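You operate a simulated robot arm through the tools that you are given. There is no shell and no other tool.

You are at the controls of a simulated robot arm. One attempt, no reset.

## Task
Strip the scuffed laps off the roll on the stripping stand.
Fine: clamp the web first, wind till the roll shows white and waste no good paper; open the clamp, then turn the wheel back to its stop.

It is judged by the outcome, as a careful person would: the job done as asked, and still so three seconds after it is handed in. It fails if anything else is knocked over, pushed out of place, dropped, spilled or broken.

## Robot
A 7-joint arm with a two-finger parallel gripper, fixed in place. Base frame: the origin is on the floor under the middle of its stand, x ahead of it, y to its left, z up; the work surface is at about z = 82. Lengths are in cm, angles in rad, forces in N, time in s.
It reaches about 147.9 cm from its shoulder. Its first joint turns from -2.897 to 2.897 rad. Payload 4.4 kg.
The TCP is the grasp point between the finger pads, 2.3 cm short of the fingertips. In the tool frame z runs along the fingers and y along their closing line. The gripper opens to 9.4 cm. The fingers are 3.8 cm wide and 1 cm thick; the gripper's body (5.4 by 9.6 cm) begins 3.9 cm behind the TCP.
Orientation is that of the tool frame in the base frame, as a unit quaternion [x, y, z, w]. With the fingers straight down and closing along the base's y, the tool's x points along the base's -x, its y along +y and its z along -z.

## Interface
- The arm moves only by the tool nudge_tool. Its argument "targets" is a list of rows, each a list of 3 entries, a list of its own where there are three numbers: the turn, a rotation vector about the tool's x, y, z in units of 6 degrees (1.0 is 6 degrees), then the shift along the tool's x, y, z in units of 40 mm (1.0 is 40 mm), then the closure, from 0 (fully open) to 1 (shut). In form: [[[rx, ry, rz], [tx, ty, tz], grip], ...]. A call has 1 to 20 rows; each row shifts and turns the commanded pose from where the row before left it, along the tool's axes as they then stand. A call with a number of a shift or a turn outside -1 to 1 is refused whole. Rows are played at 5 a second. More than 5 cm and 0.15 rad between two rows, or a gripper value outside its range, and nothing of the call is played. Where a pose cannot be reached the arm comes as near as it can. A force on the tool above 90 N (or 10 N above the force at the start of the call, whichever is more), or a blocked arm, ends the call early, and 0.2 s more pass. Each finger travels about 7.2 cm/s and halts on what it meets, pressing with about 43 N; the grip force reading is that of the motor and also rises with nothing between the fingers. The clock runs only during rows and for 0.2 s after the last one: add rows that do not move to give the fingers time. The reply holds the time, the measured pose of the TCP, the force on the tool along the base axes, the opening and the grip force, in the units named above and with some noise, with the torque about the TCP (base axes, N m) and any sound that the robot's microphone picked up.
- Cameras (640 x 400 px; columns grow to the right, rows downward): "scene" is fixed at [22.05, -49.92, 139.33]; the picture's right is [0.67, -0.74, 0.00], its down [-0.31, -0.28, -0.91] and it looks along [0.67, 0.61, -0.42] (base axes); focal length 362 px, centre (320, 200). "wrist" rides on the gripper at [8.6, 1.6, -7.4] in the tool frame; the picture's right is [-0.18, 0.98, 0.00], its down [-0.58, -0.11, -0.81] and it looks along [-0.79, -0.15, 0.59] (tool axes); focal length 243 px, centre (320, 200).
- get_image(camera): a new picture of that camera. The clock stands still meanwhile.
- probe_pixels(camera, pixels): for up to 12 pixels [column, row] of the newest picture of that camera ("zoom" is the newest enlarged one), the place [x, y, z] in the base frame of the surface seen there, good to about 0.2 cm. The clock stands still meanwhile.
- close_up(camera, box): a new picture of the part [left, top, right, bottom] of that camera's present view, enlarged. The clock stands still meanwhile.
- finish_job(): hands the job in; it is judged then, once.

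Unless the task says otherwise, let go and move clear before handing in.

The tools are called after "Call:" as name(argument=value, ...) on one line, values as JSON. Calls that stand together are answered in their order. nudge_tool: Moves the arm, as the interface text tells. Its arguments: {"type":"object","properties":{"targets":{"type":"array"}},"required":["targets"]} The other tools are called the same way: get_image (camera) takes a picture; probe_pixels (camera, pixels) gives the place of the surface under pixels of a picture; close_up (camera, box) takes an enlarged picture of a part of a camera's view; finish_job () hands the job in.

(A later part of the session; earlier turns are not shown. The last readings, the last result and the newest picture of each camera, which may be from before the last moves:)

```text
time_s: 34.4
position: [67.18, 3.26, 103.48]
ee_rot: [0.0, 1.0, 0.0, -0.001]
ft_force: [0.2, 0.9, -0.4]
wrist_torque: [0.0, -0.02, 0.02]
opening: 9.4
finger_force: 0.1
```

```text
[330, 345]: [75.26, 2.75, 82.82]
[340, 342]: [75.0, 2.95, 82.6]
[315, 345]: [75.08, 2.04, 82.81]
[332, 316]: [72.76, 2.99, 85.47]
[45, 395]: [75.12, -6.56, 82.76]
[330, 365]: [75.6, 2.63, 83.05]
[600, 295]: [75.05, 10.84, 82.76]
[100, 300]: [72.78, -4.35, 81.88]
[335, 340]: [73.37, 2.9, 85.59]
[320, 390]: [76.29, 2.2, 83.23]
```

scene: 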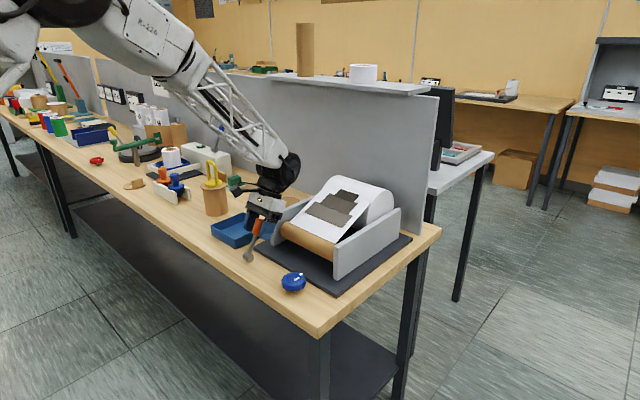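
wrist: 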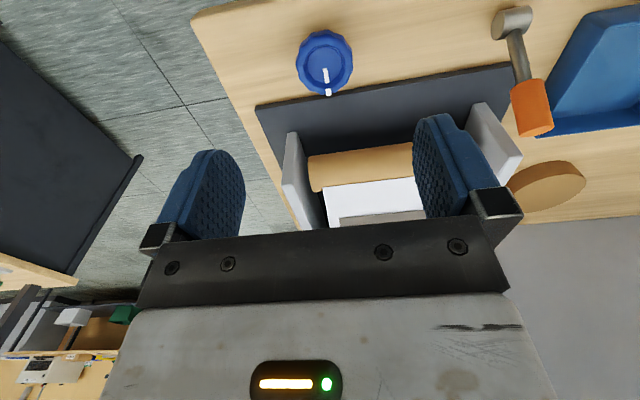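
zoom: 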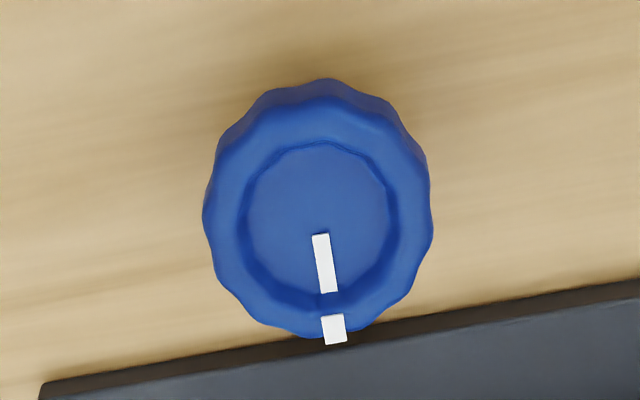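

The wheel centre is about (70.3, 3.0) with radius ≈2.95 and rim top 85.4; the mat edge starts at x≈75, so nothing is in the fingers' way. I'll go over it and partway down.

Call:
nudge_tool(targets=[[[0, 0, 0], [-0.39, -0.033, 0.5], 0], [[0, 0, 0], [-0.39, -0.032, 0.5], 0], [[0, 0, 0], [0, 0, 0.8], 0], [[0, 0, 0], [0, 0, 0.8], 0], [[0, 0, 0], [0, 0, 0.77], 0], [[0, 0, 0], [0, 0, 0], 0]])

Call:
get_image(camera="wrist")

Call:
close_up(camera="scene", box=[240, 190, 360, 300])

```text
time_s: 35.8
position: [70.43, 2.91, 89.81]
ee_rot: [0.0, 1.0, 0.0, -0.003]
ft_force: [-0.1, -0.3, 0.2]
wrist_torque: [0.01, -0.01, 0.02]
opening: 9.37
finger_force: 0.0
```

```text
taken
```

wrist: 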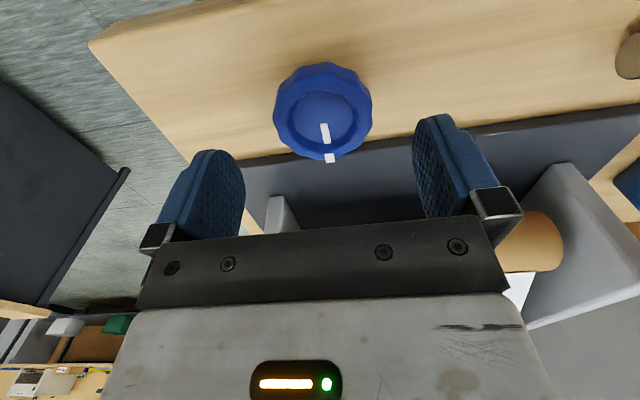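

```text
3.64 times, centred on (300, 245) of scene
```

zoom: 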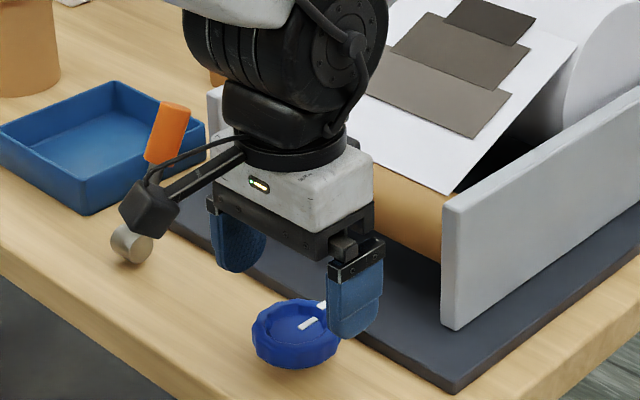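

Close above now. I'll probe the wheel once more from here to refine its centre before lowering.

Call:
probe_pixels(camera="wrist", pixels=[[280, 112], [368, 108], [322, 72], [326, 155], [288, 85], [360, 82], [288, 138], [362, 140], [323, 115], [326, 135], [329, 158]])

```text
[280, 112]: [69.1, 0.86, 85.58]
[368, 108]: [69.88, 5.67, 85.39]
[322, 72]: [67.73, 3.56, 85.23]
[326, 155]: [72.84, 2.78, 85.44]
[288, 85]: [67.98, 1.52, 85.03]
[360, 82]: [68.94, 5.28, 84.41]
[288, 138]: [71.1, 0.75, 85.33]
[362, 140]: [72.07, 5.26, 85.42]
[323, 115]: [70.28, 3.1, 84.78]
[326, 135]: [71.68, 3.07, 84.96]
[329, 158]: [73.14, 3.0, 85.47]
```

Centre refined to about (70.4, 3.15). Shifting +0.15 cm in y and lowering to TCP z≈85.5 (tips ≈83.2), then closing.

Call:
nudge_tool(targets=[[[0, 0, 0], [0, 0.04, 0.35], 0], [[0, 0, 0], [0, 0, 0.35], 0], [[0, 0, 0], [0, 0, 0.35], 0], [[0, 0, 0], [0, 0, 0], 0], [[0, 0, 0], [0, 0, 0], 0.45], [[0, 0, 0], [0, 0, 0], 0.45], [[0, 0, 0], [0, 0, 0], 0.45]])

```text
time_s: 37.4
position: [70.34, 3.0, 85.74]
ee_rot: [0.0, 1.0, 0.0, -0.001]
ft_force: [0.8, -19.6, -1.0]
wrist_torque: [-0.21, -0.24, -0.04]
opening: 6.02
finger_force: 9.9
```

Contact at opening 6.0 with −20 N in y: the −y pad touches first. I'll ease 0.06 cm toward −y and close fully.

Call:
nudge_tool(targets=[[[0, 0, 0], [0, -0.015, 0], 0.3], [[0, 0, 0], [0, 0, 0], 0.3], [[0, 0, 0], [0, 0, 0], 0.5], [[0, 0, 0], [0, 0, 0], 0.5], [[0, 0, 0], [0, 0, 0], 0.5]])

```text
time_s: 38.6
position: [70.37, 2.89, 85.66]
ee_rot: [0.0, 1.0, 0.0, -0.002]
ft_force: [1.6, -30.9, 0.5]
wrist_torque: [-0.91, 0.04, -0.09]
opening: 5.89
finger_force: 45.0
```

Gripped (opening 5.89). I'll test the turning direction gently: 4° clockwise seen from above (positive about the tool's z) and read the torque.

Call:
nudge_tool(targets=[[[0, 0, 0], [0, -0.015, 0], 0.5], [[0, 0, 0.35], [0, 0, 0], 0.5], [[0, 0, 0.35], [0, 0, 0], 0.5], [[0, 0, 0], [0, 0, 0], 0.5]])

Call:
close_up(camera="scene", box=[240, 190, 400, 300])

```text
time_s: 39.6
position: [70.32, 3.14, 85.68]
ee_rot: [0.036, 0.999, 0.0, -0.002]
ft_force: [-3.0, 4.3, 3.7]
wrist_torque: [0.4, -0.03, 0.01]
opening: 5.87
finger_force: 45.3
```

```text
3.64 times, centred on (320, 245) of scene
```

zoom: 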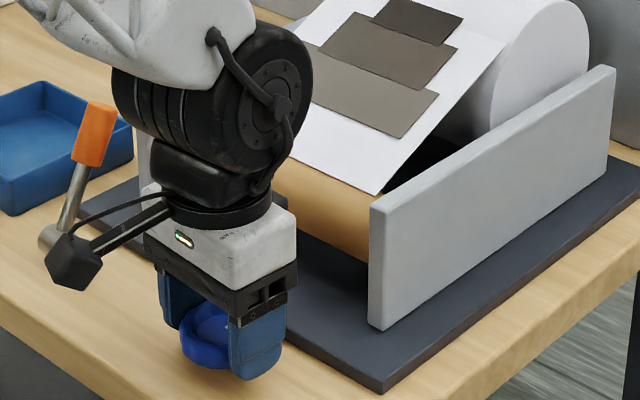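

The wheel turns clockwise with practically no resisting torque (0.01 N·m). I'll turn a further 12° and check the paper and the pointer.

Call:
nudge_tool(targets=[[[0, 0, 0.5], [0, 0, 0], 0.5], [[0, 0, 0.5], [0, 0, 0], 0.5], [[0, 0, 0.5], [0, 0, 0], 0.5], [[0, 0, 0.5], [0, 0, 0], 0.5], [[0, 0, 0], [0, 0, 0], 0.5]])

Call:
get_image(camera="wrist")

Call:
close_up(camera="scene", box=[280, 165, 420, 265])

```text
time_s: 40.8
position: [70.41, 3.05, 85.78]
ee_rot: [0.141, 0.99, 0.0, -0.002]
ft_force: [-3.8, 52.2, 6.2]
wrist_torque: [0.98, 0.48, 0.11]
opening: 5.87
finger_force: 44.9
```

```text
taken
```

wrist: 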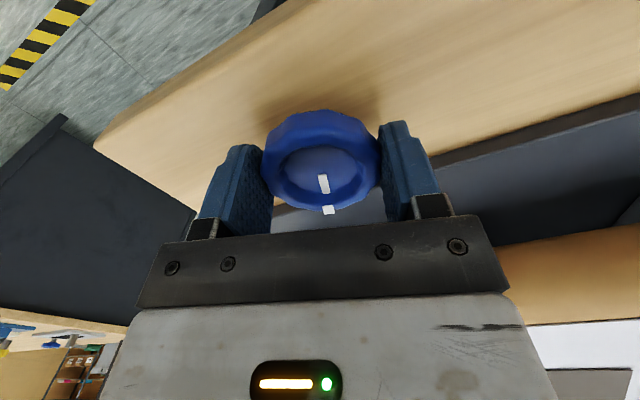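

```text
4.00 times, centred on (350, 215) of scene
```

zoom: 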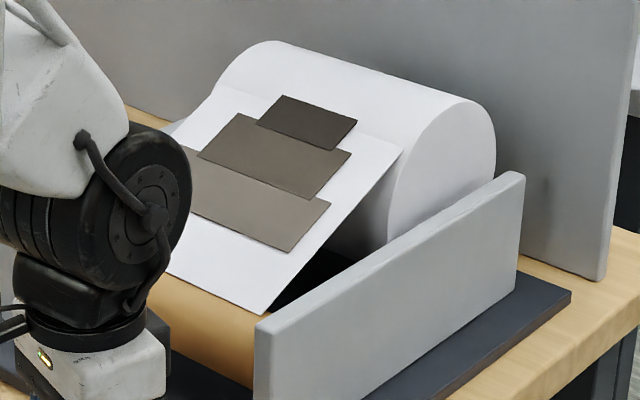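

Both white marks moved with the gripper, so the wheel turned 16° clockwise; the patches appear to have shifted very slightly toward the core. I'll keep turning clockwise 32° and compare again.

Call:
nudge_tool(targets=[[[0, 0, 0.5], [0, 0.012, 0], 0.5], [[0, 0, 0.8], [0, 0, 0], 0.5], [[0, 0, 0.8], [0, 0, 0], 0.5], [[0, 0, 0.8], [0, 0, 0], 0.5], [[0, 0, 0.8], [0, 0, 0], 0.5], [[0, 0, 0.8], [0, 0, 0], 0.5], [[0, 0, 0.8], [0, 0, 0], 0.5], [[0, 0, 0], [0, 0, 0], 0.5]])

Call:
close_up(camera="scene", box=[280, 165, 420, 265])

Call:
get_image(camera="scene")

```text
time_s: 42.6
position: [70.42, 3.07, 85.75]
ee_rot: [0.407, 0.913, -0.001, -0.001]
ft_force: [22.7, 18.8, -11.1]
wrist_torque: [-0.11, -0.2, 0.02]
opening: 5.96
finger_force: 14.1
```

```text
4.00 times, centred on (350, 215) of scene
```

zoom: 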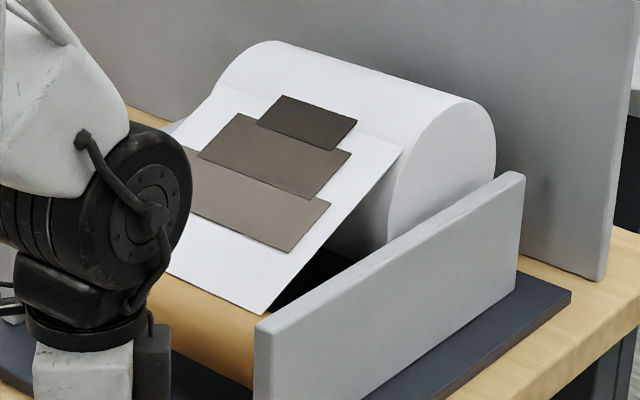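

```text
taken
```

scene: 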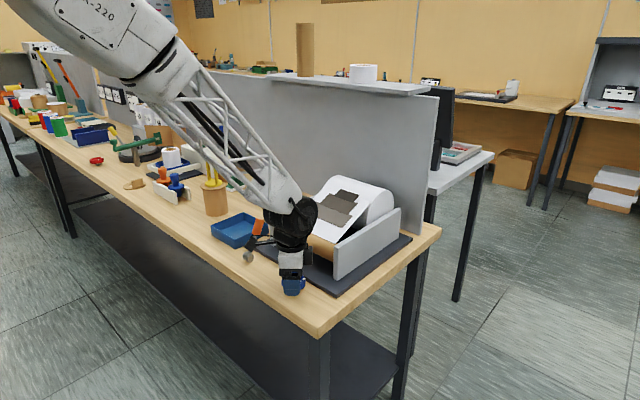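

The paper view is unchanged (patch corners at the same pixels) after 48° total. I'll check the wrist view to see whether the wheel is turning or the pads slipped.

Call:
get_image(camera="wrist")

```text
taken
```

wrist: 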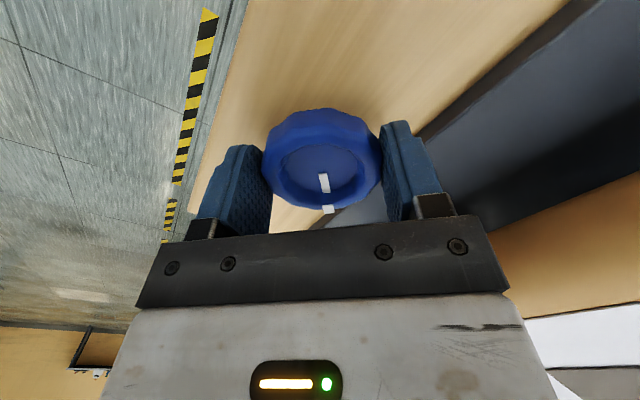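

The wheel is turning with the gripper (pointer still centred between the pads), so paper changes may come later in the turn. I'll go on 24° and check again at higher zoom.

Call:
nudge_tool(targets=[[[0, 0, 0.8], [0, 0, 0], 0.6], [[0, 0, 0.8], [0, 0, 0], 0.6], [[0, 0, 0.8], [0, 0, 0], 0.6], [[0, 0, 0.8], [0, 0, 0], 0.6], [[0, 0, 0.8], [0, 0, 0], 0.6], [[0, 0, 0], [0, 0, 0], 0.6]])

Call:
close_up(camera="scene", box=[280, 165, 420, 265])

Call:
get_image(camera="wrist")

```text
time_s: 44.0
position: [70.42, 3.0, 85.69]
ee_rot: [0.587, 0.809, 0.0, -0.001]
ft_force: [50.5, 10.9, -18.4]
wrist_torque: [-0.39, -0.24, -0.05]
opening: 6.09
finger_force: 26.4
```

```text
4.00 times, centred on (350, 215) of scene
```

zoom: 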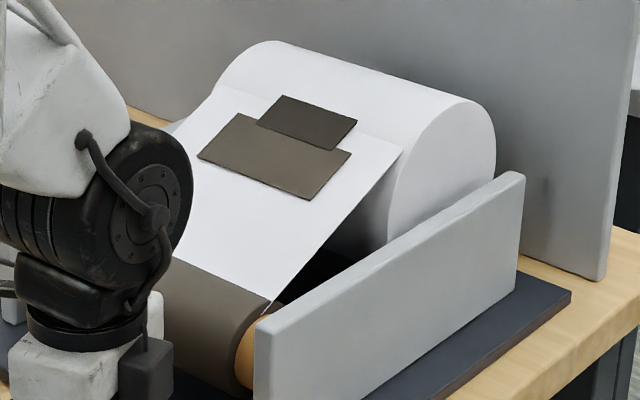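

```text
taken
```

wrist: 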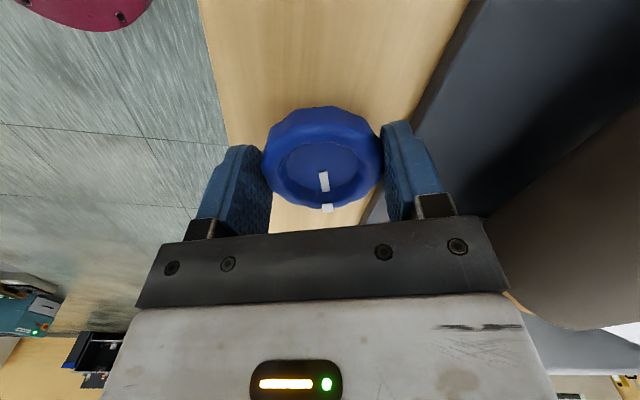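

The first (lightest) scuffed lap is gone and wound onto the core between 48° and 72° of turn. Laps come off in steps, so I'll proceed in smaller increments: 18° more, trimming the 51 N side load.

Call:
nudge_tool(targets=[[[0, 0, 0], [0, 0.015, 0], 0.6], [[0, 0, 0.6], [0, 0, 0], 0.6], [[0, 0, 0.6], [0, 0, 0], 0.6], [[0, 0, 0.6], [0, 0, 0], 0.6], [[0, 0, 0.6], [0, 0, 0], 0.6], [[0, 0, 0.6], [0, 0, 0], 0.6], [[0, 0, 0], [0, 0, 0], 0.6]])

Call:
close_up(camera="scene", box=[280, 165, 420, 265])

Call:
get_image(camera="wrist")

```text
time_s: 45.6
position: [70.36, 3.09, 85.83]
ee_rot: [0.707, 0.707, -0.001, -0.001]
ft_force: [50.1, -3.9, -7.9]
wrist_torque: [-0.14, -0.35, -0.01]
opening: 5.99
finger_force: 24.6
```

```text
4.00 times, centred on (350, 215) of scene
```

zoom: 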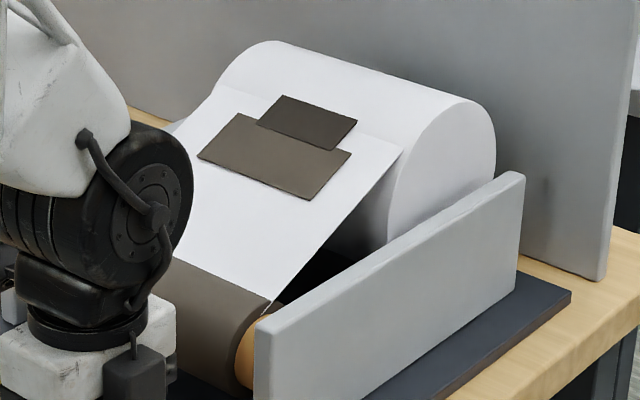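

```text
taken
```

wrist: 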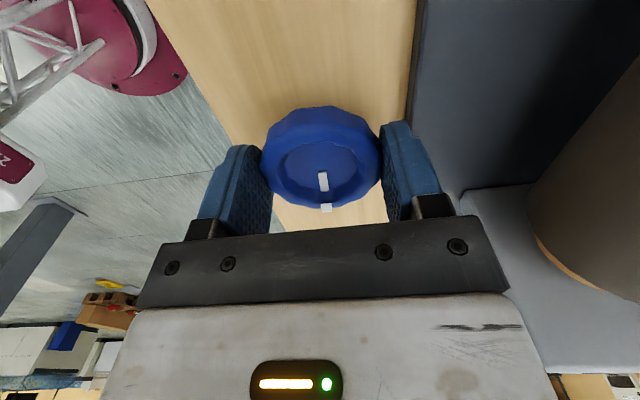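

At 90° there are still two patches; the wheel follows well. I'll go another 18° and check.

Call:
nudge_tool(targets=[[[0, 0, 0.6], [0, 0.01, 0], 0.6], [[0, 0, 0.6], [0, 0, 0], 0.6], [[0, 0, 0.6], [0, 0, 0], 0.6], [[0, 0, 0.6], [0, 0, 0], 0.6], [[0, 0, 0.6], [0, 0, 0], 0.6], [[0, 0, 0], [0, 0, 0], 0.6]])

Call:
close_up(camera="scene", box=[280, 165, 420, 265])

Call:
get_image(camera="wrist")

```text
time_s: 47.0
position: [70.38, 2.92, 85.7]
ee_rot: [0.809, 0.588, -0.002, -0.001]
ft_force: [43.9, -19.5, 1.7]
wrist_torque: [-0.39, -0.57, -0.05]
opening: 5.94
finger_force: 24.2
```

```text
4.00 times, centred on (350, 215) of scene
```

zoom: 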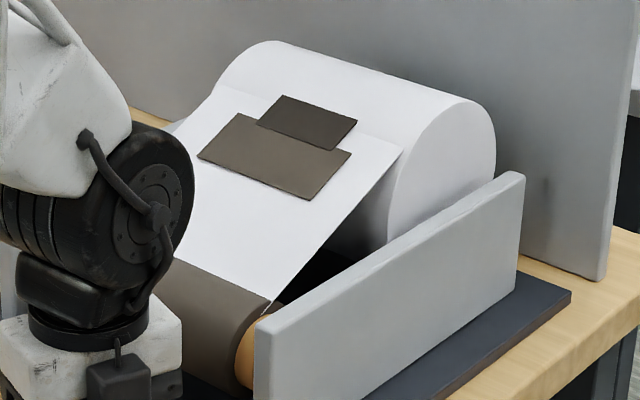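

```text
taken
```

wrist: 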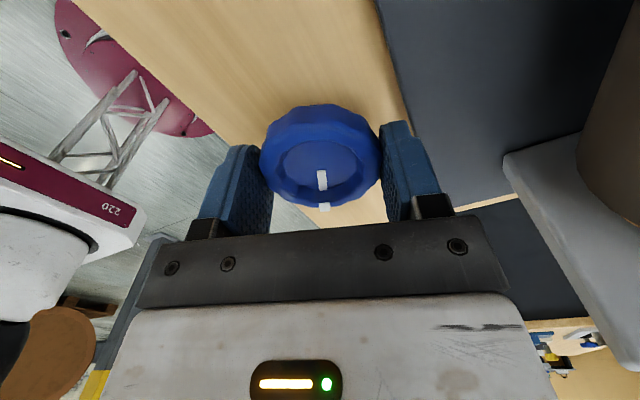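

Still two patches at 108°. I'm near a comfortable wrist limit, so I'll release carefully and see whether the wheel stays put before regripping.

Call:
nudge_tool(targets=[[[0, 0, 0], [0, 0, 0], 0.22], [[0, 0, 0], [0, 0, 0], 0.22], [[0, 0, 0], [0, 0, 0], 0.22]])

Call:
get_image(camera="wrist")

Call:
close_up(camera="scene", box=[280, 165, 420, 265])

```text
time_s: 47.8
position: [70.41, 2.96, 85.74]
ee_rot: [0.809, 0.588, 0.0, -0.002]
ft_force: [-0.5, -0.4, -1.0]
wrist_torque: [0.02, 0.01, -0.03]
opening: 7.33
finger_force: 0.1
```

```text
taken
```

wrist: 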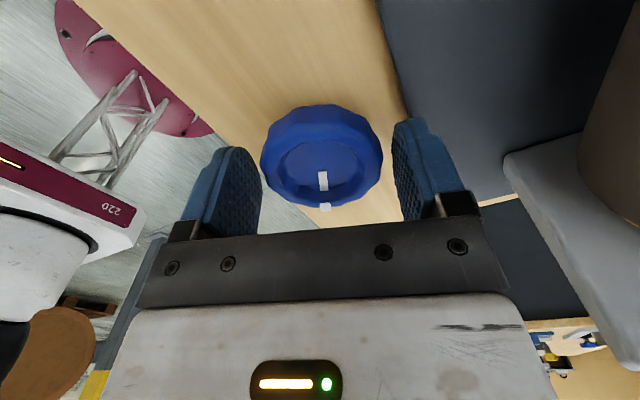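

```text
4.00 times, centred on (350, 215) of scene
```

zoom: 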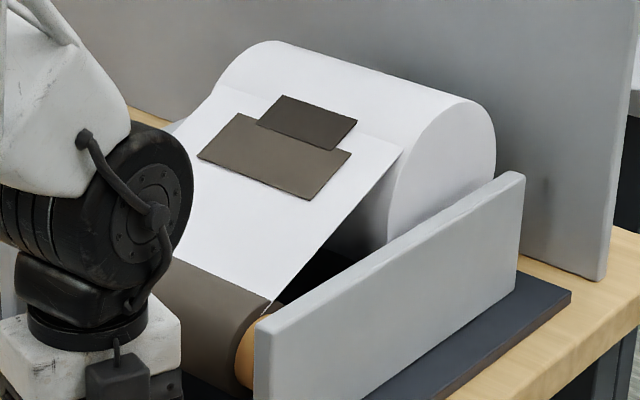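

The wheel stays where I left it. I'll lift 5 cm and turn the hand back 108° above the wheel.

Call:
nudge_tool(targets=[[[0, 0, 0], [0, 0, -0.6], 0.22], [[0, 0, 0], [0, 0, -0.65], 0.22], [[0, 0, -1], [0, 0, 0], 0.22], [[0, 0, -1], [0, 0, 0], 0.22], [[0, 0, -1], [0, 0, 0], 0.22], [[0, 0, -1], [0, 0, 0], 0.22], [[0, 0, -1], [0, 0, 0], 0.22], [[0, 0, -1], [0, 0, 0], 0.22], [[0, 0, -1], [0, 0, 0], 0.22], [[0, 0, -1], [0, 0, 0], 0.22], [[0, 0, -1], [0, 0, 0], 0.22], [[0, 0, -1], [0, 0, 0], 0.22], [[0, 0, -1], [0, 0, 0], 0.22], [[0, 0, -1], [0, 0, 0], 0.22], [[0, 0, -1], [0, 0, 0], 0.22], [[0, 0, -1], [0, 0, 0], 0.22], [[0, 0, -1], [0, 0, 0], 0.22], [[0, 0, -1], [0, 0, 0], 0.22], [[0, 0, -1], [0, 0, 0], 0.22], [[0, 0, -1], [0, 0, 0], 0.22]])

Call:
get_image(camera="wrist")

```text
time_s: 52.0
position: [70.43, 3.06, 90.95]
ee_rot: [0.0, 1.0, 0.0, -0.001]
ft_force: [-0.4, -1.2, -0.4]
wrist_torque: [-0.02, 0.03, -0.02]
opening: 7.33
finger_force: 0.0
```

```text
taken
```

wrist: 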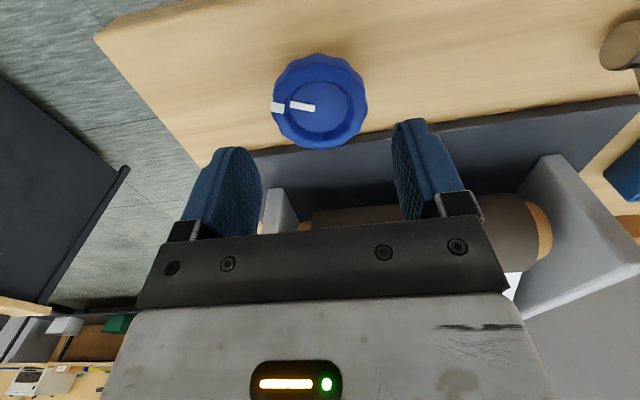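

The pointer is now at −y (wrist 278–310,107), confirming about 108° of clockwise turn. I'll turn the hand 30° further back so the pads avoid the rim mark, then lower and grip again.

Call:
nudge_tool(targets=[[[0, 0, -1], [0, 0, 0], 0.15], [[0, 0, -1], [0, 0, 0], 0.15], [[0, 0, -1], [0, 0, 0], 0.15], [[0, 0, -1], [0, 0, 0], 0.15], [[0, 0, -1], [0, 0, 0], 0.15], [[0, 0, 0], [0, 0, 0.44], 0.15], [[0, 0, 0], [0, 0, 0.44], 0.15], [[0, 0, 0], [0, 0, 0.43], 0.15], [[0, 0, 0], [0, 0, 0], 0.15]])

Call:
get_image(camera="wrist")

```text
time_s: 54.0
position: [70.46, 3.09, 85.45]
ee_rot: [-0.259, 0.966, 0.0, -0.002]
ft_force: [-0.5, 0.2, -0.5]
wrist_torque: [-0.02, -0.02, 0.0]
opening: 8.0
finger_force: 0.0
```

```text
taken
```

wrist: 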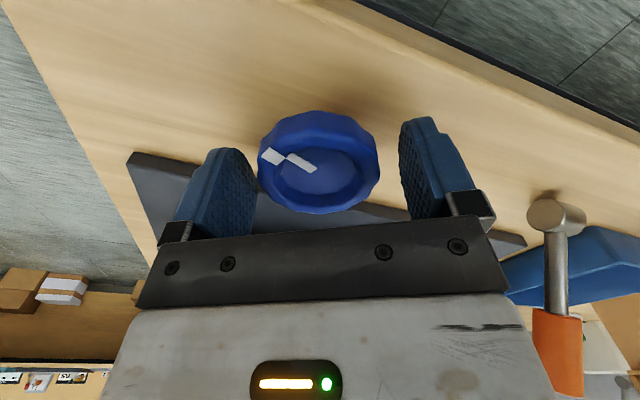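

No contact and well placed. Closing on the wheel.

Call:
nudge_tool(targets=[[[0, 0, 0], [0, 0, 0], 0.5], [[0, 0, 0], [0, 0, 0], 0.5], [[0, 0, 0], [0, 0, 0], 0.5], [[0, 0, 0], [0, 0, 0], 0.5]])

Call:
close_up(camera="scene", box=[280, 165, 420, 265])

```text
time_s: 55.0
position: [70.46, 3.02, 85.39]
ee_rot: [-0.259, 0.966, 0.001, -0.002]
ft_force: [16.8, -31.6, -10.8]
wrist_torque: [-0.3, -0.49, 0.02]
opening: 5.81
finger_force: 44.4
```

```text
4.00 times, centred on (350, 215) of scene
```

zoom: 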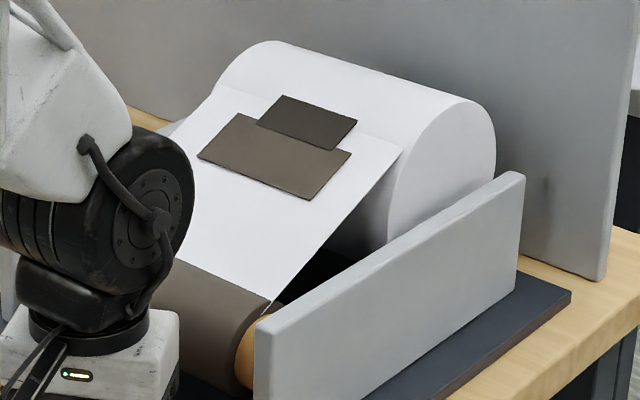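

Gripped (opening 5.81). I'll trim and turn 12° more (total ≈120°), then check the laps.

Call:
nudge_tool(targets=[[[0, 0, 0], [0, -0.012, 0], 0.5], [[0, 0, 0.5], [0, 0, 0], 0.5], [[0, 0, 0.5], [0, 0, 0], 0.5], [[0, 0, 0.5], [0, 0, 0], 0.5], [[0, 0, 0.5], [0, 0, 0], 0.5], [[0, 0, 0], [0, 0, 0], 0.5]])

Call:
close_up(camera="scene", box=[280, 165, 420, 265])

Call:
get_image(camera="wrist")

```text
time_s: 56.4
position: [70.32, 2.99, 85.38]
ee_rot: [-0.156, 0.988, 0.001, -0.003]
ft_force: [16.6, -30.5, -29.6]
wrist_torque: [0.23, 0.01, -0.02]
opening: 5.8
finger_force: 45.3
```

```text
4.00 times, centred on (350, 215) of scene
```

zoom: 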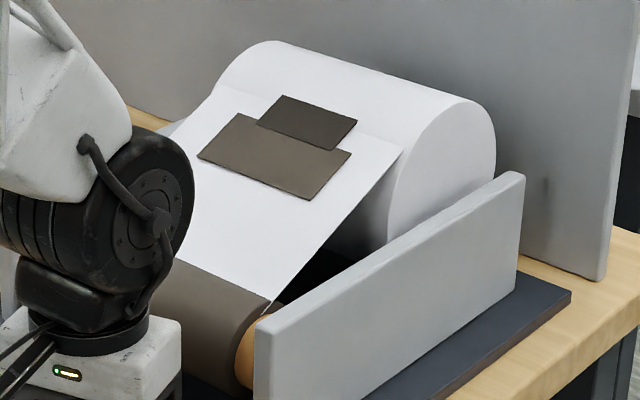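

```text
taken
```

wrist: 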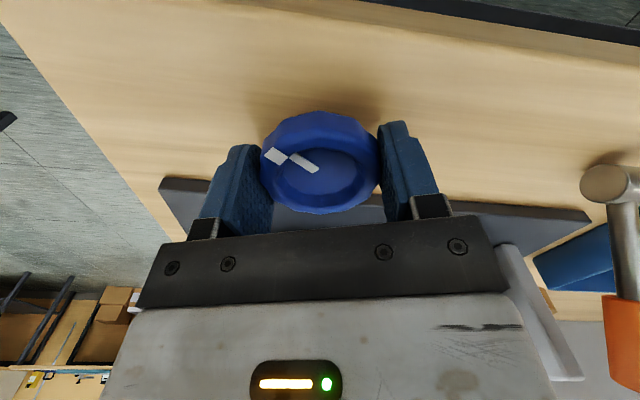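

The wheel follows (total ≈120°), still two patches. Another 12°.

Call:
nudge_tool(targets=[[[0, 0, 0.5], [0, -0.006, 0.01], 0.5], [[0, 0, 0.5], [0, 0, 0], 0.5], [[0, 0, 0.5], [0, 0, 0], 0.5], [[0, 0, 0.5], [0, 0, 0], 0.5], [[0, 0, 0], [0, 0, 0], 0.5]])

Call:
close_up(camera="scene", box=[280, 165, 420, 265])

```text
time_s: 57.6
position: [70.43, 3.09, 85.49]
ee_rot: [-0.052, 0.999, 0.001, -0.003]
ft_force: [4.7, 16.0, -29.7]
wrist_torque: [0.09, -0.39, 0.03]
opening: 5.77
finger_force: 45.0
```

```text
4.00 times, centred on (350, 215) of scene
```

zoom: 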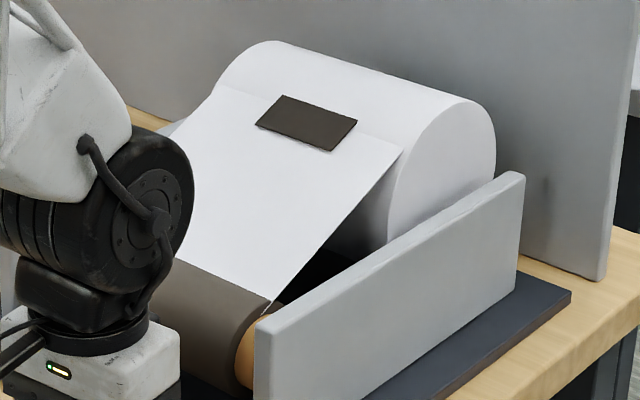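

The second lap went off between 120° and 132°; only the dark patch (308,122) remains. By the pattern the third should go near 180–200°. I'll turn 36° with a check, then in small steps.

Call:
nudge_tool(targets=[[[0, 0, 0.6], [0, 0, 0.01], 0.5], [[0, 0, 0.6], [0, 0, 0], 0.5], [[0, 0, 0.6], [0, 0, 0], 0.5], [[0, 0, 0.6], [0, 0, 0], 0.5], [[0, 0, 0.6], [0, 0, 0], 0.5], [[0, 0, 0], [0, 0, 0], 0.5]])

Call:
close_up(camera="scene", box=[280, 165, 420, 265])

Call:
get_image(camera="wrist")

```text
time_s: 59.0
position: [70.44, 3.01, 85.44]
ee_rot: [0.104, 0.995, 0.0, -0.002]
ft_force: [9.3, 37.0, -21.3]
wrist_torque: [0.08, 0.5, 0.06]
opening: 5.76
finger_force: 44.8
```

```text
4.00 times, centred on (350, 215) of scene
```

zoom: 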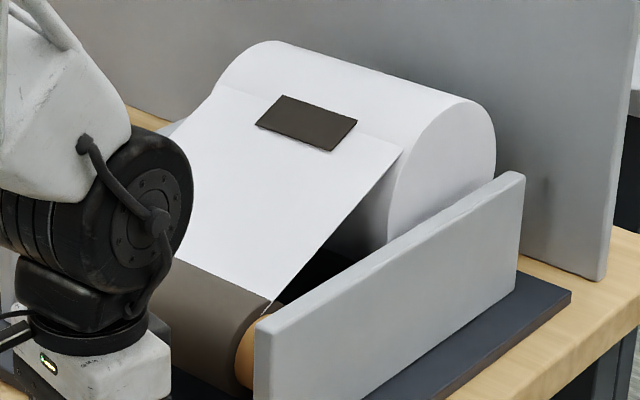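

```text
taken
```

wrist: 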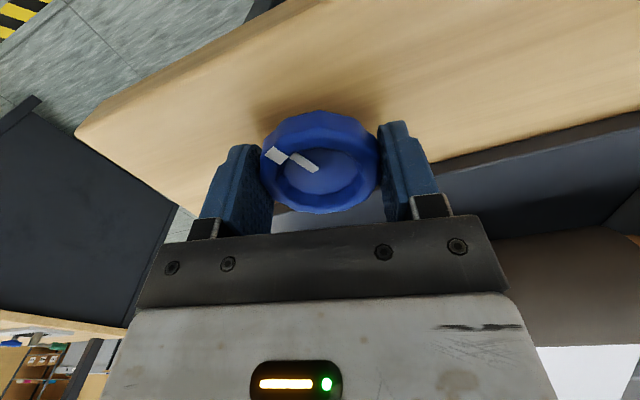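

At ≈150°, the last patch remains and the wheel follows. 18° more to ≈168°.

Call:
nudge_tool(targets=[[[0, 0, 0.6], [0, 0.008, 0.005], 0.5], [[0, 0, 0.6], [0, 0, 0], 0.5], [[0, 0, 0.6], [0, 0, 0], 0.5], [[0, 0, 0.6], [0, 0, 0], 0.5], [[0, 0, 0.6], [0, 0, 0], 0.5], [[0, 0, 0], [0, 0, 0], 0.5]])

Call:
close_up(camera="scene", box=[280, 165, 420, 265])

```text
time_s: 60.4
position: [70.41, 3.05, 85.38]
ee_rot: [0.259, 0.966, -0.001, -0.002]
ft_force: [-0.1, 23.0, -3.6]
wrist_torque: [0.17, 0.23, 0.01]
opening: 5.78
finger_force: 45.4
```

```text
4.00 times, centred on (350, 215) of scene
```

zoom: 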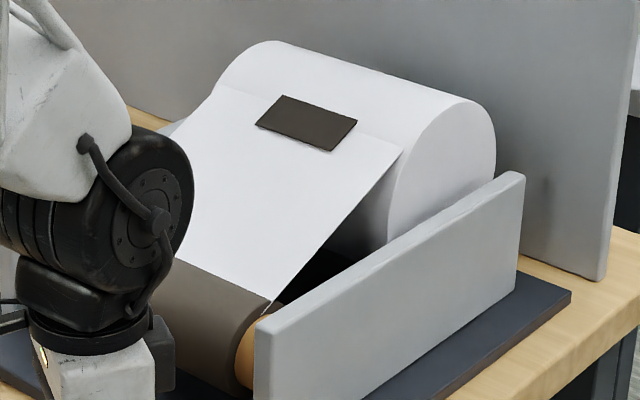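

At ≈168°, the dark patch is still there. Now in 6° steps.

Call:
nudge_tool(targets=[[[0, 0, 0.5], [0, 0.004, 0], 0.5], [[0, 0, 0.5], [0, 0, 0], 0.5], [[0, 0, 0], [0, 0, 0], 0.5]])

Call:
close_up(camera="scene", box=[280, 165, 420, 265])

```text
time_s: 61.2
position: [70.6, 3.1, 85.49]
ee_rot: [0.309, 0.951, -0.001, -0.001]
ft_force: [19.9, 14.1, -13.9]
wrist_torque: [0.18, -0.39, -0.01]
opening: 5.75
finger_force: 44.9
```

```text
4.00 times, centred on (350, 215) of scene
```

zoom: 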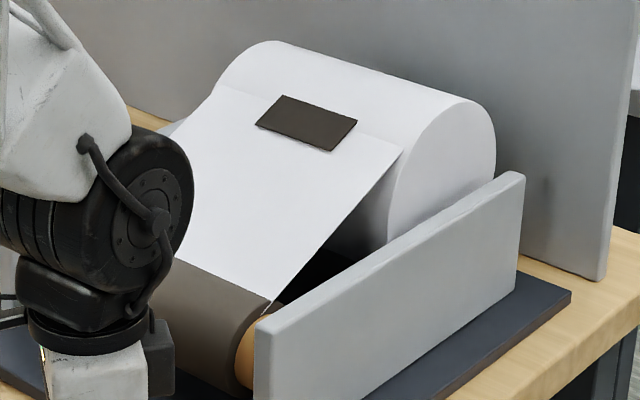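

Still there at ≈174°. Another 6°.

Call:
nudge_tool(targets=[[[0, 0, 0.5], [0, 0, 0], 0.5], [[0, 0, 0.5], [0, 0, 0], 0.5], [[0, 0, 0], [0, 0, 0], 0.5]])

Call:
close_up(camera="scene", box=[280, 165, 420, 265])

```text
time_s: 62.0
position: [70.46, 2.99, 85.38]
ee_rot: [0.358, 0.934, 0.0, -0.002]
ft_force: [24.5, 16.1, -14.1]
wrist_torque: [0.1, -0.64, 0.05]
opening: 5.75
finger_force: 45.3
```

```text
4.00 times, centred on (350, 215) of scene
```

zoom: 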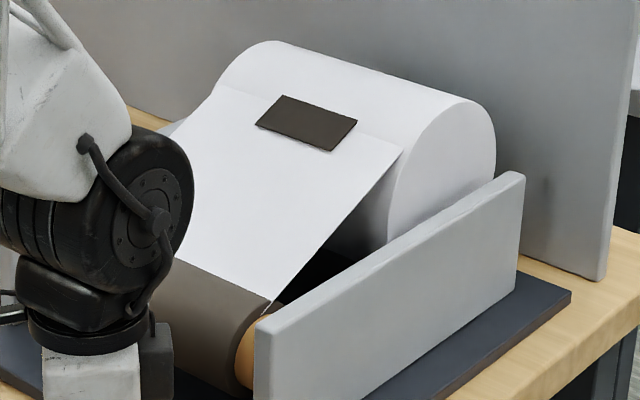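

Still there at ≈180°. Another 6°.

Call:
nudge_tool(targets=[[[0, 0, 0.5], [0, 0.005, 0], 0.5], [[0, 0, 0.5], [0, 0, 0], 0.5], [[0, 0, 0], [0, 0, 0], 0.5]])

Call:
close_up(camera="scene", box=[280, 165, 420, 265])

```text
time_s: 62.8
position: [70.34, 3.07, 85.45]
ee_rot: [0.407, 0.914, 0.0, -0.002]
ft_force: [25.7, 10.3, -13.6]
wrist_torque: [0.3, -0.11, -0.01]
opening: 5.77
finger_force: 45.3
```

```text
4.00 times, centred on (350, 215) of scene
```

zoom: 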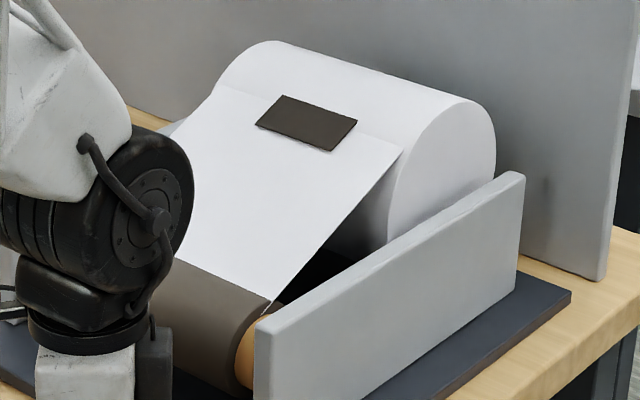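

Still there at ≈186°. Another 6°.

Call:
nudge_tool(targets=[[[0, 0, 0.5], [0, 0.005, 0], 0.5], [[0, 0, 0.5], [0, 0, 0], 0.5], [[0, 0, 0], [0, 0, 0], 0.5]])

Call:
close_up(camera="scene", box=[280, 165, 420, 265])

Call:
get_image(camera="wrist")

```text
time_s: 63.6
position: [70.44, 3.13, 85.41]
ee_rot: [0.454, 0.891, -0.001, -0.002]
ft_force: [24.6, 3.5, -10.1]
wrist_torque: [0.31, 0.18, 0.0]
opening: 5.74
finger_force: 44.9
```

```text
4.00 times, centred on (350, 215) of scene
```

zoom: 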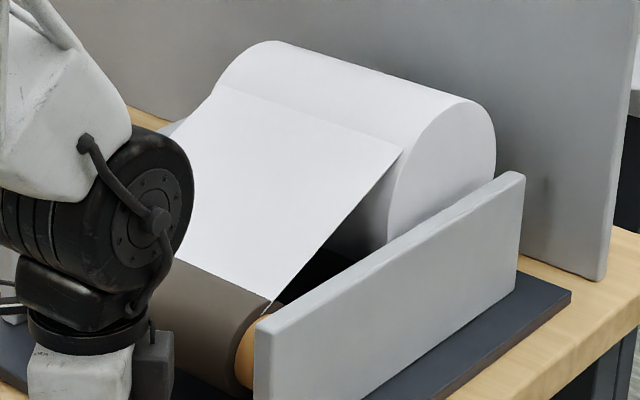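

```text
taken
```

wrist: 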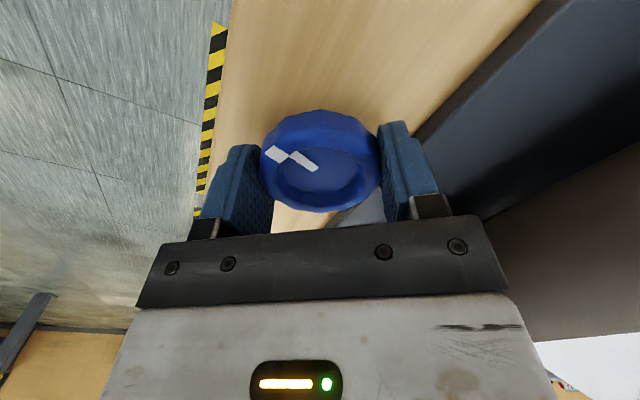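

The dark patch vanished between 186° and 192°; the roll now shows white, so I stop winding here. I'll release the wheel, lift, and check that the wheel stays and the whole web is clean.

Call:
nudge_tool(targets=[[[0, 0, 0], [0, 0, 0], 0.2], [[0, 0, 0], [0, 0, 0], 0.2], [[0, 0, 0], [0, 0, 0], 0.2], [[0, 0, 0], [0, 0, -0.5], 0.2], [[0, 0, 0], [0, 0, -0.7], 0.2], [[0, 0, -1], [0, 0, -0.5], 0.2], [[0, 0, -1], [0, 0, -0.5], 0.2], [[0, 0, -1], [0, 0, -0.5], 0.2], [[0, 0, -1], [0, 0, -0.5], 0.2], [[0, 0, -1], [0, 0, 0], 0.2], [[0, 0, -1], [0, 0, 0], 0.2], [[0, 0, -1], [0, 0, 0], 0.2], [[0, 0, -1], [0, 0, 0], 0.2], [[0, 0, -1], [0, 0, 0], 0.2], [[0, 0, 0], [0, 0, 0], 0.2]])

Call:
get_image(camera="wrist")

Call:
get_image(camera="scene")

```text
time_s: 66.8
position: [70.57, 2.85, 98.16]
ee_rot: [-0.001, 1.0, 0.0, -0.001]
ft_force: [0.3, 1.0, -1.1]
wrist_torque: [0.01, 0.02, 0.01]
opening: 7.52
finger_force: 0.1
```

```text
taken
```

wrist: 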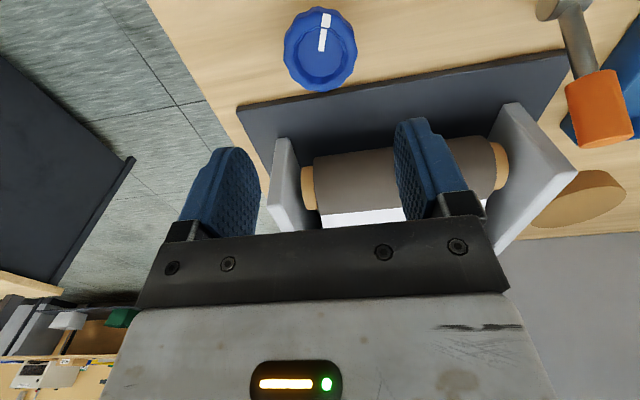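

```text
taken
```

scene: 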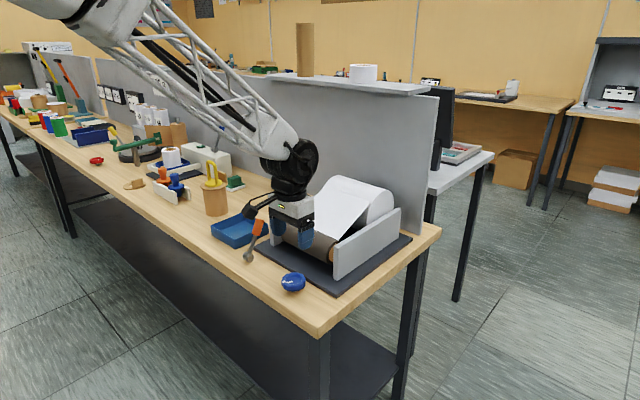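

The pointer has gone round to −x (wrist 325,20) and the web is entirely white, with all scuffed paper on the core. Next, open the clamp: I'll move above the lever with the tool tilted 16° (enough to follow it, but keeping the palm clear of the wall).

Call:
nudge_tool(targets=[[[0, 0, 0], [0, 0, -0.95], 0.35], [[0, 0, 0], [-0.3, 0.76, 0], 0.35], [[0, 0, 0], [-0.3, 0.76, 0], 0.35], [[0, 0, 0], [-0.3, 0.76, 0], 0.35], [[0, 0, 0], [-0.3, 0.76, 0], 0.35], [[0, 0, 0], [-0.3, 0.76, 0], 0.35], [[0, 0, 0], [-0.3, 0.76, 0], 0.35], [[0, 0.667, 0], [0, 0, 0], 0.35], [[0, 0.667, 0], [0, 0, 0], 0.35], [[0, 0.667, 0], [0, 0, 0], 0.35], [[0, 0.667, 0], [0, 0, 0], 0.35], [[0, 0, 0], [0, 0, 0], 0.35]])

Call:
get_image(camera="wrist")

Call:
close_up(camera="scene", box=[215, 160, 375, 290])

```text
time_s: 69.4
position: [77.74, 21.26, 102.05]
ee_rot: [-0.001, 0.99, -0.001, -0.141]
ft_force: [-0.8, -0.2, 0.2]
wrist_torque: [-0.03, -0.04, 0.0]
opening: 6.12
finger_force: 0.0
```

```text
taken
```

wrist: 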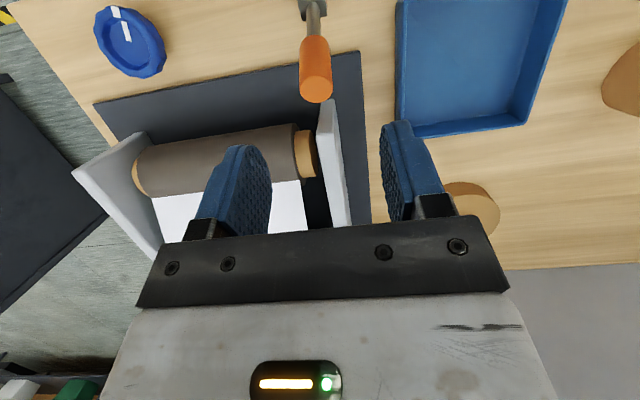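

```text
3.08 times, centred on (295, 225) of scene
```

zoom: 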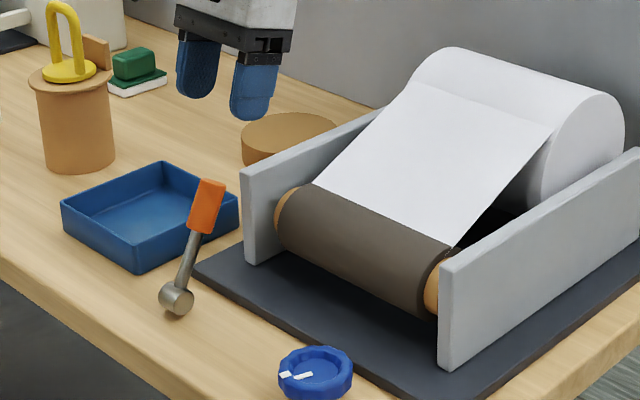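

The web is clean white and the core carries the scuffed laps. I'll recheck the lever's exact place before descending.

Call:
probe_pixels(camera="wrist", pixels=[[318, 88], [303, 85], [332, 85], [315, 60], [302, 55], [328, 55], [313, 22], [325, 110], [335, 150]])

```text
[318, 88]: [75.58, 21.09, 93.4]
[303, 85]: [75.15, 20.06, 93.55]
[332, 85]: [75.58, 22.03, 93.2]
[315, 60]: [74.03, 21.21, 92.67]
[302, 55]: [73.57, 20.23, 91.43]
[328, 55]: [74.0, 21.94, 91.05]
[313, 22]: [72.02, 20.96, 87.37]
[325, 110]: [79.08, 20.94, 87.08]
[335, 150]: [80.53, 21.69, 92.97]
```

Lever centre y≈21.07; I'll trim −0.12 cm in y and slide down along the tool axis to straddle the grip.

Call:
nudge_tool(targets=[[[0, 0, 0], [0, -0.03, 0.6], 0.35], [[0, 0, 0], [0, 0, 0.6], 0.35], [[0, 0, 0], [0, 0, 0.6], 0.35], [[0, 0, 0], [0, 0, 0.5], 0.35], [[0, 0, 0], [0, 0, 0.35], 0.35], [[0, 0, 0], [0, 0, 0], 0.35]])

Call:
get_image(camera="wrist")

Call:
close_up(camera="scene", box=[215, 190, 315, 270])

```text
time_s: 70.8
position: [74.87, 21.28, 91.78]
ee_rot: [0.0, 0.99, 0.0, -0.141]
ft_force: [0.0, -0.3, 0.0]
wrist_torque: [0.01, -0.01, 0.01]
opening: 6.11
finger_force: 0.0
```

```text
taken
```

wrist: 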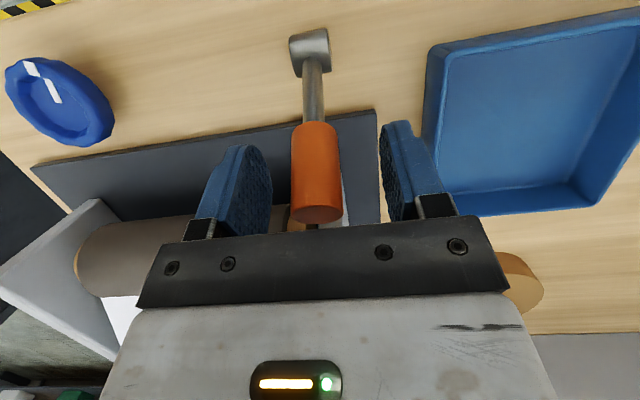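

```text
5.00 times, centred on (265, 230) of scene
```

zoom: 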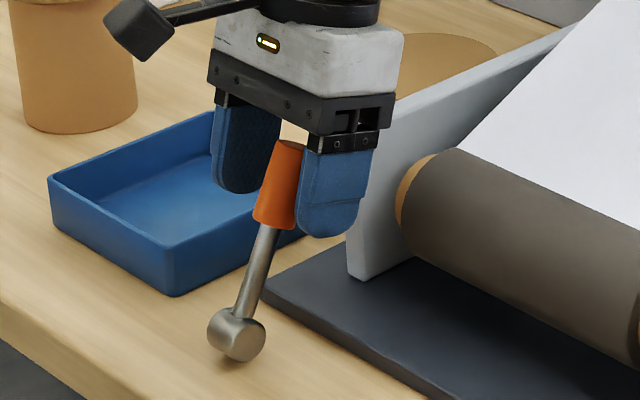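

Positioned with no contact. I'll trim −0.15 cm in y, close on the grip, and read the forces.

Call:
nudge_tool(targets=[[[0, 0, 0], [0, -0.04, 0], 0.35], [[0, 0, 0], [0, 0, 0], 0.85], [[0, 0, 0], [0, 0, 0], 0.85], [[0, 0, 0], [0, 0, 0], 0.85], [[0, 0, 0], [0, 0, 0], 0.85]])

```text
time_s: 72.0
position: [74.91, 21.04, 91.87]
ee_rot: [0.001, 0.99, 0.0, -0.142]
ft_force: [-0.2, -12.3, -0.3]
wrist_torque: [-0.6, -0.07, 0.37]
opening: 2.36
finger_force: 44.9
```

Gripped at opening 2.36 with small forces. Swinging the lever back toward −x in 3° rows.

Call:
nudge_tool(targets=[[[0, -0.5, 0], [0.117, 0, -0.024], 0.85], [[0, -0.5, 0], [0.117, 0, -0.024], 0.85], [[0, 0, 0], [0, 0, 0], 0.85]])

```text
time_s: 72.8
position: [73.96, 20.98, 92.22]
ee_rot: [0.0, 0.996, 0.0, -0.089]
ft_force: [11.1, -26.3, -4.1]
wrist_torque: [-0.62, -1.05, 0.33]
opening: 2.34
finger_force: 45.4
```

Call:
nudge_tool(targets=[[[0, -0.5, 0], [0.117, -0.005, -0.024], 0.85], [[0, -0.5, 0], [0.117, 0, -0.024], 0.85], [[0, -0.5, 0], [0.117, 0, -0.024], 0.85], [[0, 0, 0], [0, 0, 0], 0.85]])

```text
time_s: 73.8
position: [72.53, 20.96, 92.66]
ee_rot: [0.0, 1.0, 0.0, -0.011]
ft_force: [6.9, -26.0, -7.2]
wrist_torque: [-0.62, -0.8, 0.1]
opening: 2.4
finger_force: 45.1
```

The lever follows smoothly with small forces (about +12° now). Continuing.

Call:
nudge_tool(targets=[[[0, -0.5, 0], [0.117, 0, -0.022], 0.85], [[0, -0.5, 0], [0.117, 0, -0.022], 0.85], [[0, -0.5, 0], [0.117, 0, -0.022], 0.85], [[0, -0.5, 0], [0.117, 0, -0.022], 0.85], [[0, 0, 0], [0, 0, 0], 0.85]])

```text
time_s: 75.0
position: [70.56, 21.0, 92.93]
ee_rot: [0.0, 0.996, -0.001, 0.094]
ft_force: [-5.8, 13.9, -26.7]
wrist_torque: [-0.69, 0.52, -0.01]
opening: 2.37
finger_force: 44.9
```

Upright now; −27 N radial, so I'll pull in slightly and keep going.

Call:
nudge_tool(targets=[[[0, 0, 0], [0, 0.005, 0.02], 0.85], [[0, -0.5, 0], [0.117, 0, -0.02], 0.85], [[0, -0.5, 0], [0.117, 0, -0.02], 0.85], [[0, -0.5, 0], [0.117, 0, -0.02], 0.85], [[0, 0, 0], [0, 0, 0], 0.85]])

```text
time_s: 76.2
position: [69.4, 20.95, 92.94]
ee_rot: [0.0, 0.985, 0.001, 0.173]
ft_force: [13.5, 10.2, -14.4]
wrist_torque: [-0.8, -1.07, -0.01]
opening: 2.37
finger_force: 45.0
```

Call:
nudge_tool(targets=[[[0, -0.5, 0], [0.117, 0, -0.02], 0.85], [[0, -0.5, 0], [0.117, 0, -0.02], 0.85], [[0, -0.5, 0], [0.117, 0, -0.02], 0.85], [[0, 0, 0], [0, 0, 0], 0.85]])

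```text
time_s: 77.2
position: [67.9, 21.0, 92.49]
ee_rot: [0.0, 0.968, 0.001, 0.25]
ft_force: [-8.7, -4.8, 19.1]
wrist_torque: [-0.73, 0.31, -0.07]
opening: 2.37
finger_force: 44.9
```

About −17°. Three more rows.

Call:
nudge_tool(targets=[[[0, -0.4, 0], [0.117, 0, -0.032], 0.85], [[0, -0.4, 0], [0.117, 0, -0.03], 0.85], [[0, -0.4, 0], [0.117, 0, -0.028], 0.85], [[0, 0, 0], [0, 0, 0], 0.85]])

Call:
close_up(camera="scene", box=[205, 190, 305, 270])

```text
time_s: 78.2
position: [66.39, 21.06, 91.98]
ee_rot: [0.0, 0.951, 0.0, 0.308]
ft_force: [-7.6, -16.9, 7.8]
wrist_torque: [0.62, 0.28, 0.31]
opening: 2.37
finger_force: 44.7
```

```text
5.00 times, centred on (255, 230) of scene
```

zoom: 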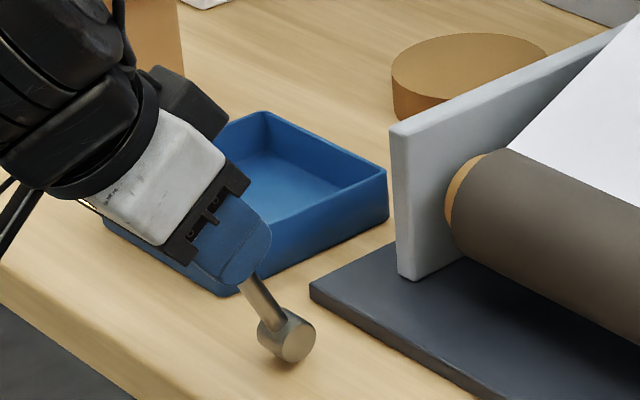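

About −27°. Two small steps more to feel the stop.

Call:
nudge_tool(targets=[[[0, -0.3, 0], [0.07, 0, -0.012], 0.85], [[0, -0.3, 0], [0.07, 0, -0.012], 0.85], [[0, 0, 0], [0, 0, 0], 0.85]])

```text
time_s: 79.0
position: [65.83, 21.07, 91.88]
ee_rot: [-0.001, 0.941, 0.001, 0.338]
ft_force: [21.4, -14.0, -6.2]
wrist_torque: [-0.59, 0.72, -0.35]
opening: 2.38
finger_force: 45.4
```

Resistance is rising (about 15 N against the motion) at −30°. One more small step to confirm the stop.

Call:
nudge_tool(targets=[[[0, -0.2, 0], [0.05, 0, -0.01], 0.85], [[0, 0, 0], [0, 0, 0], 0.85]])

```text
time_s: 79.6
position: [65.92, 20.95, 91.74]
ee_rot: [0.0, 0.937, 0.0, 0.349]
ft_force: [24.8, -14.3, 1.4]
wrist_torque: [-0.66, 0.73, -0.34]
opening: 2.38
finger_force: 45.2
```

Call:
nudge_tool(targets=[[[0, 0, 0], [0.05, 0, -0.01], 0.85], [[0, 0, 0], [0.04, 0, -0.005], 0.85], [[0, 0, 0], [0, 0, 0], 0.85]])

```text
time_s: 80.4
position: [65.56, 21.0, 91.65]
ee_rot: [0.0, 0.937, 0.001, 0.349]
ft_force: [18.5, -41.4, 29.6]
wrist_torque: [-0.63, -0.09, -0.44]
opening: 2.38
finger_force: 44.9
```

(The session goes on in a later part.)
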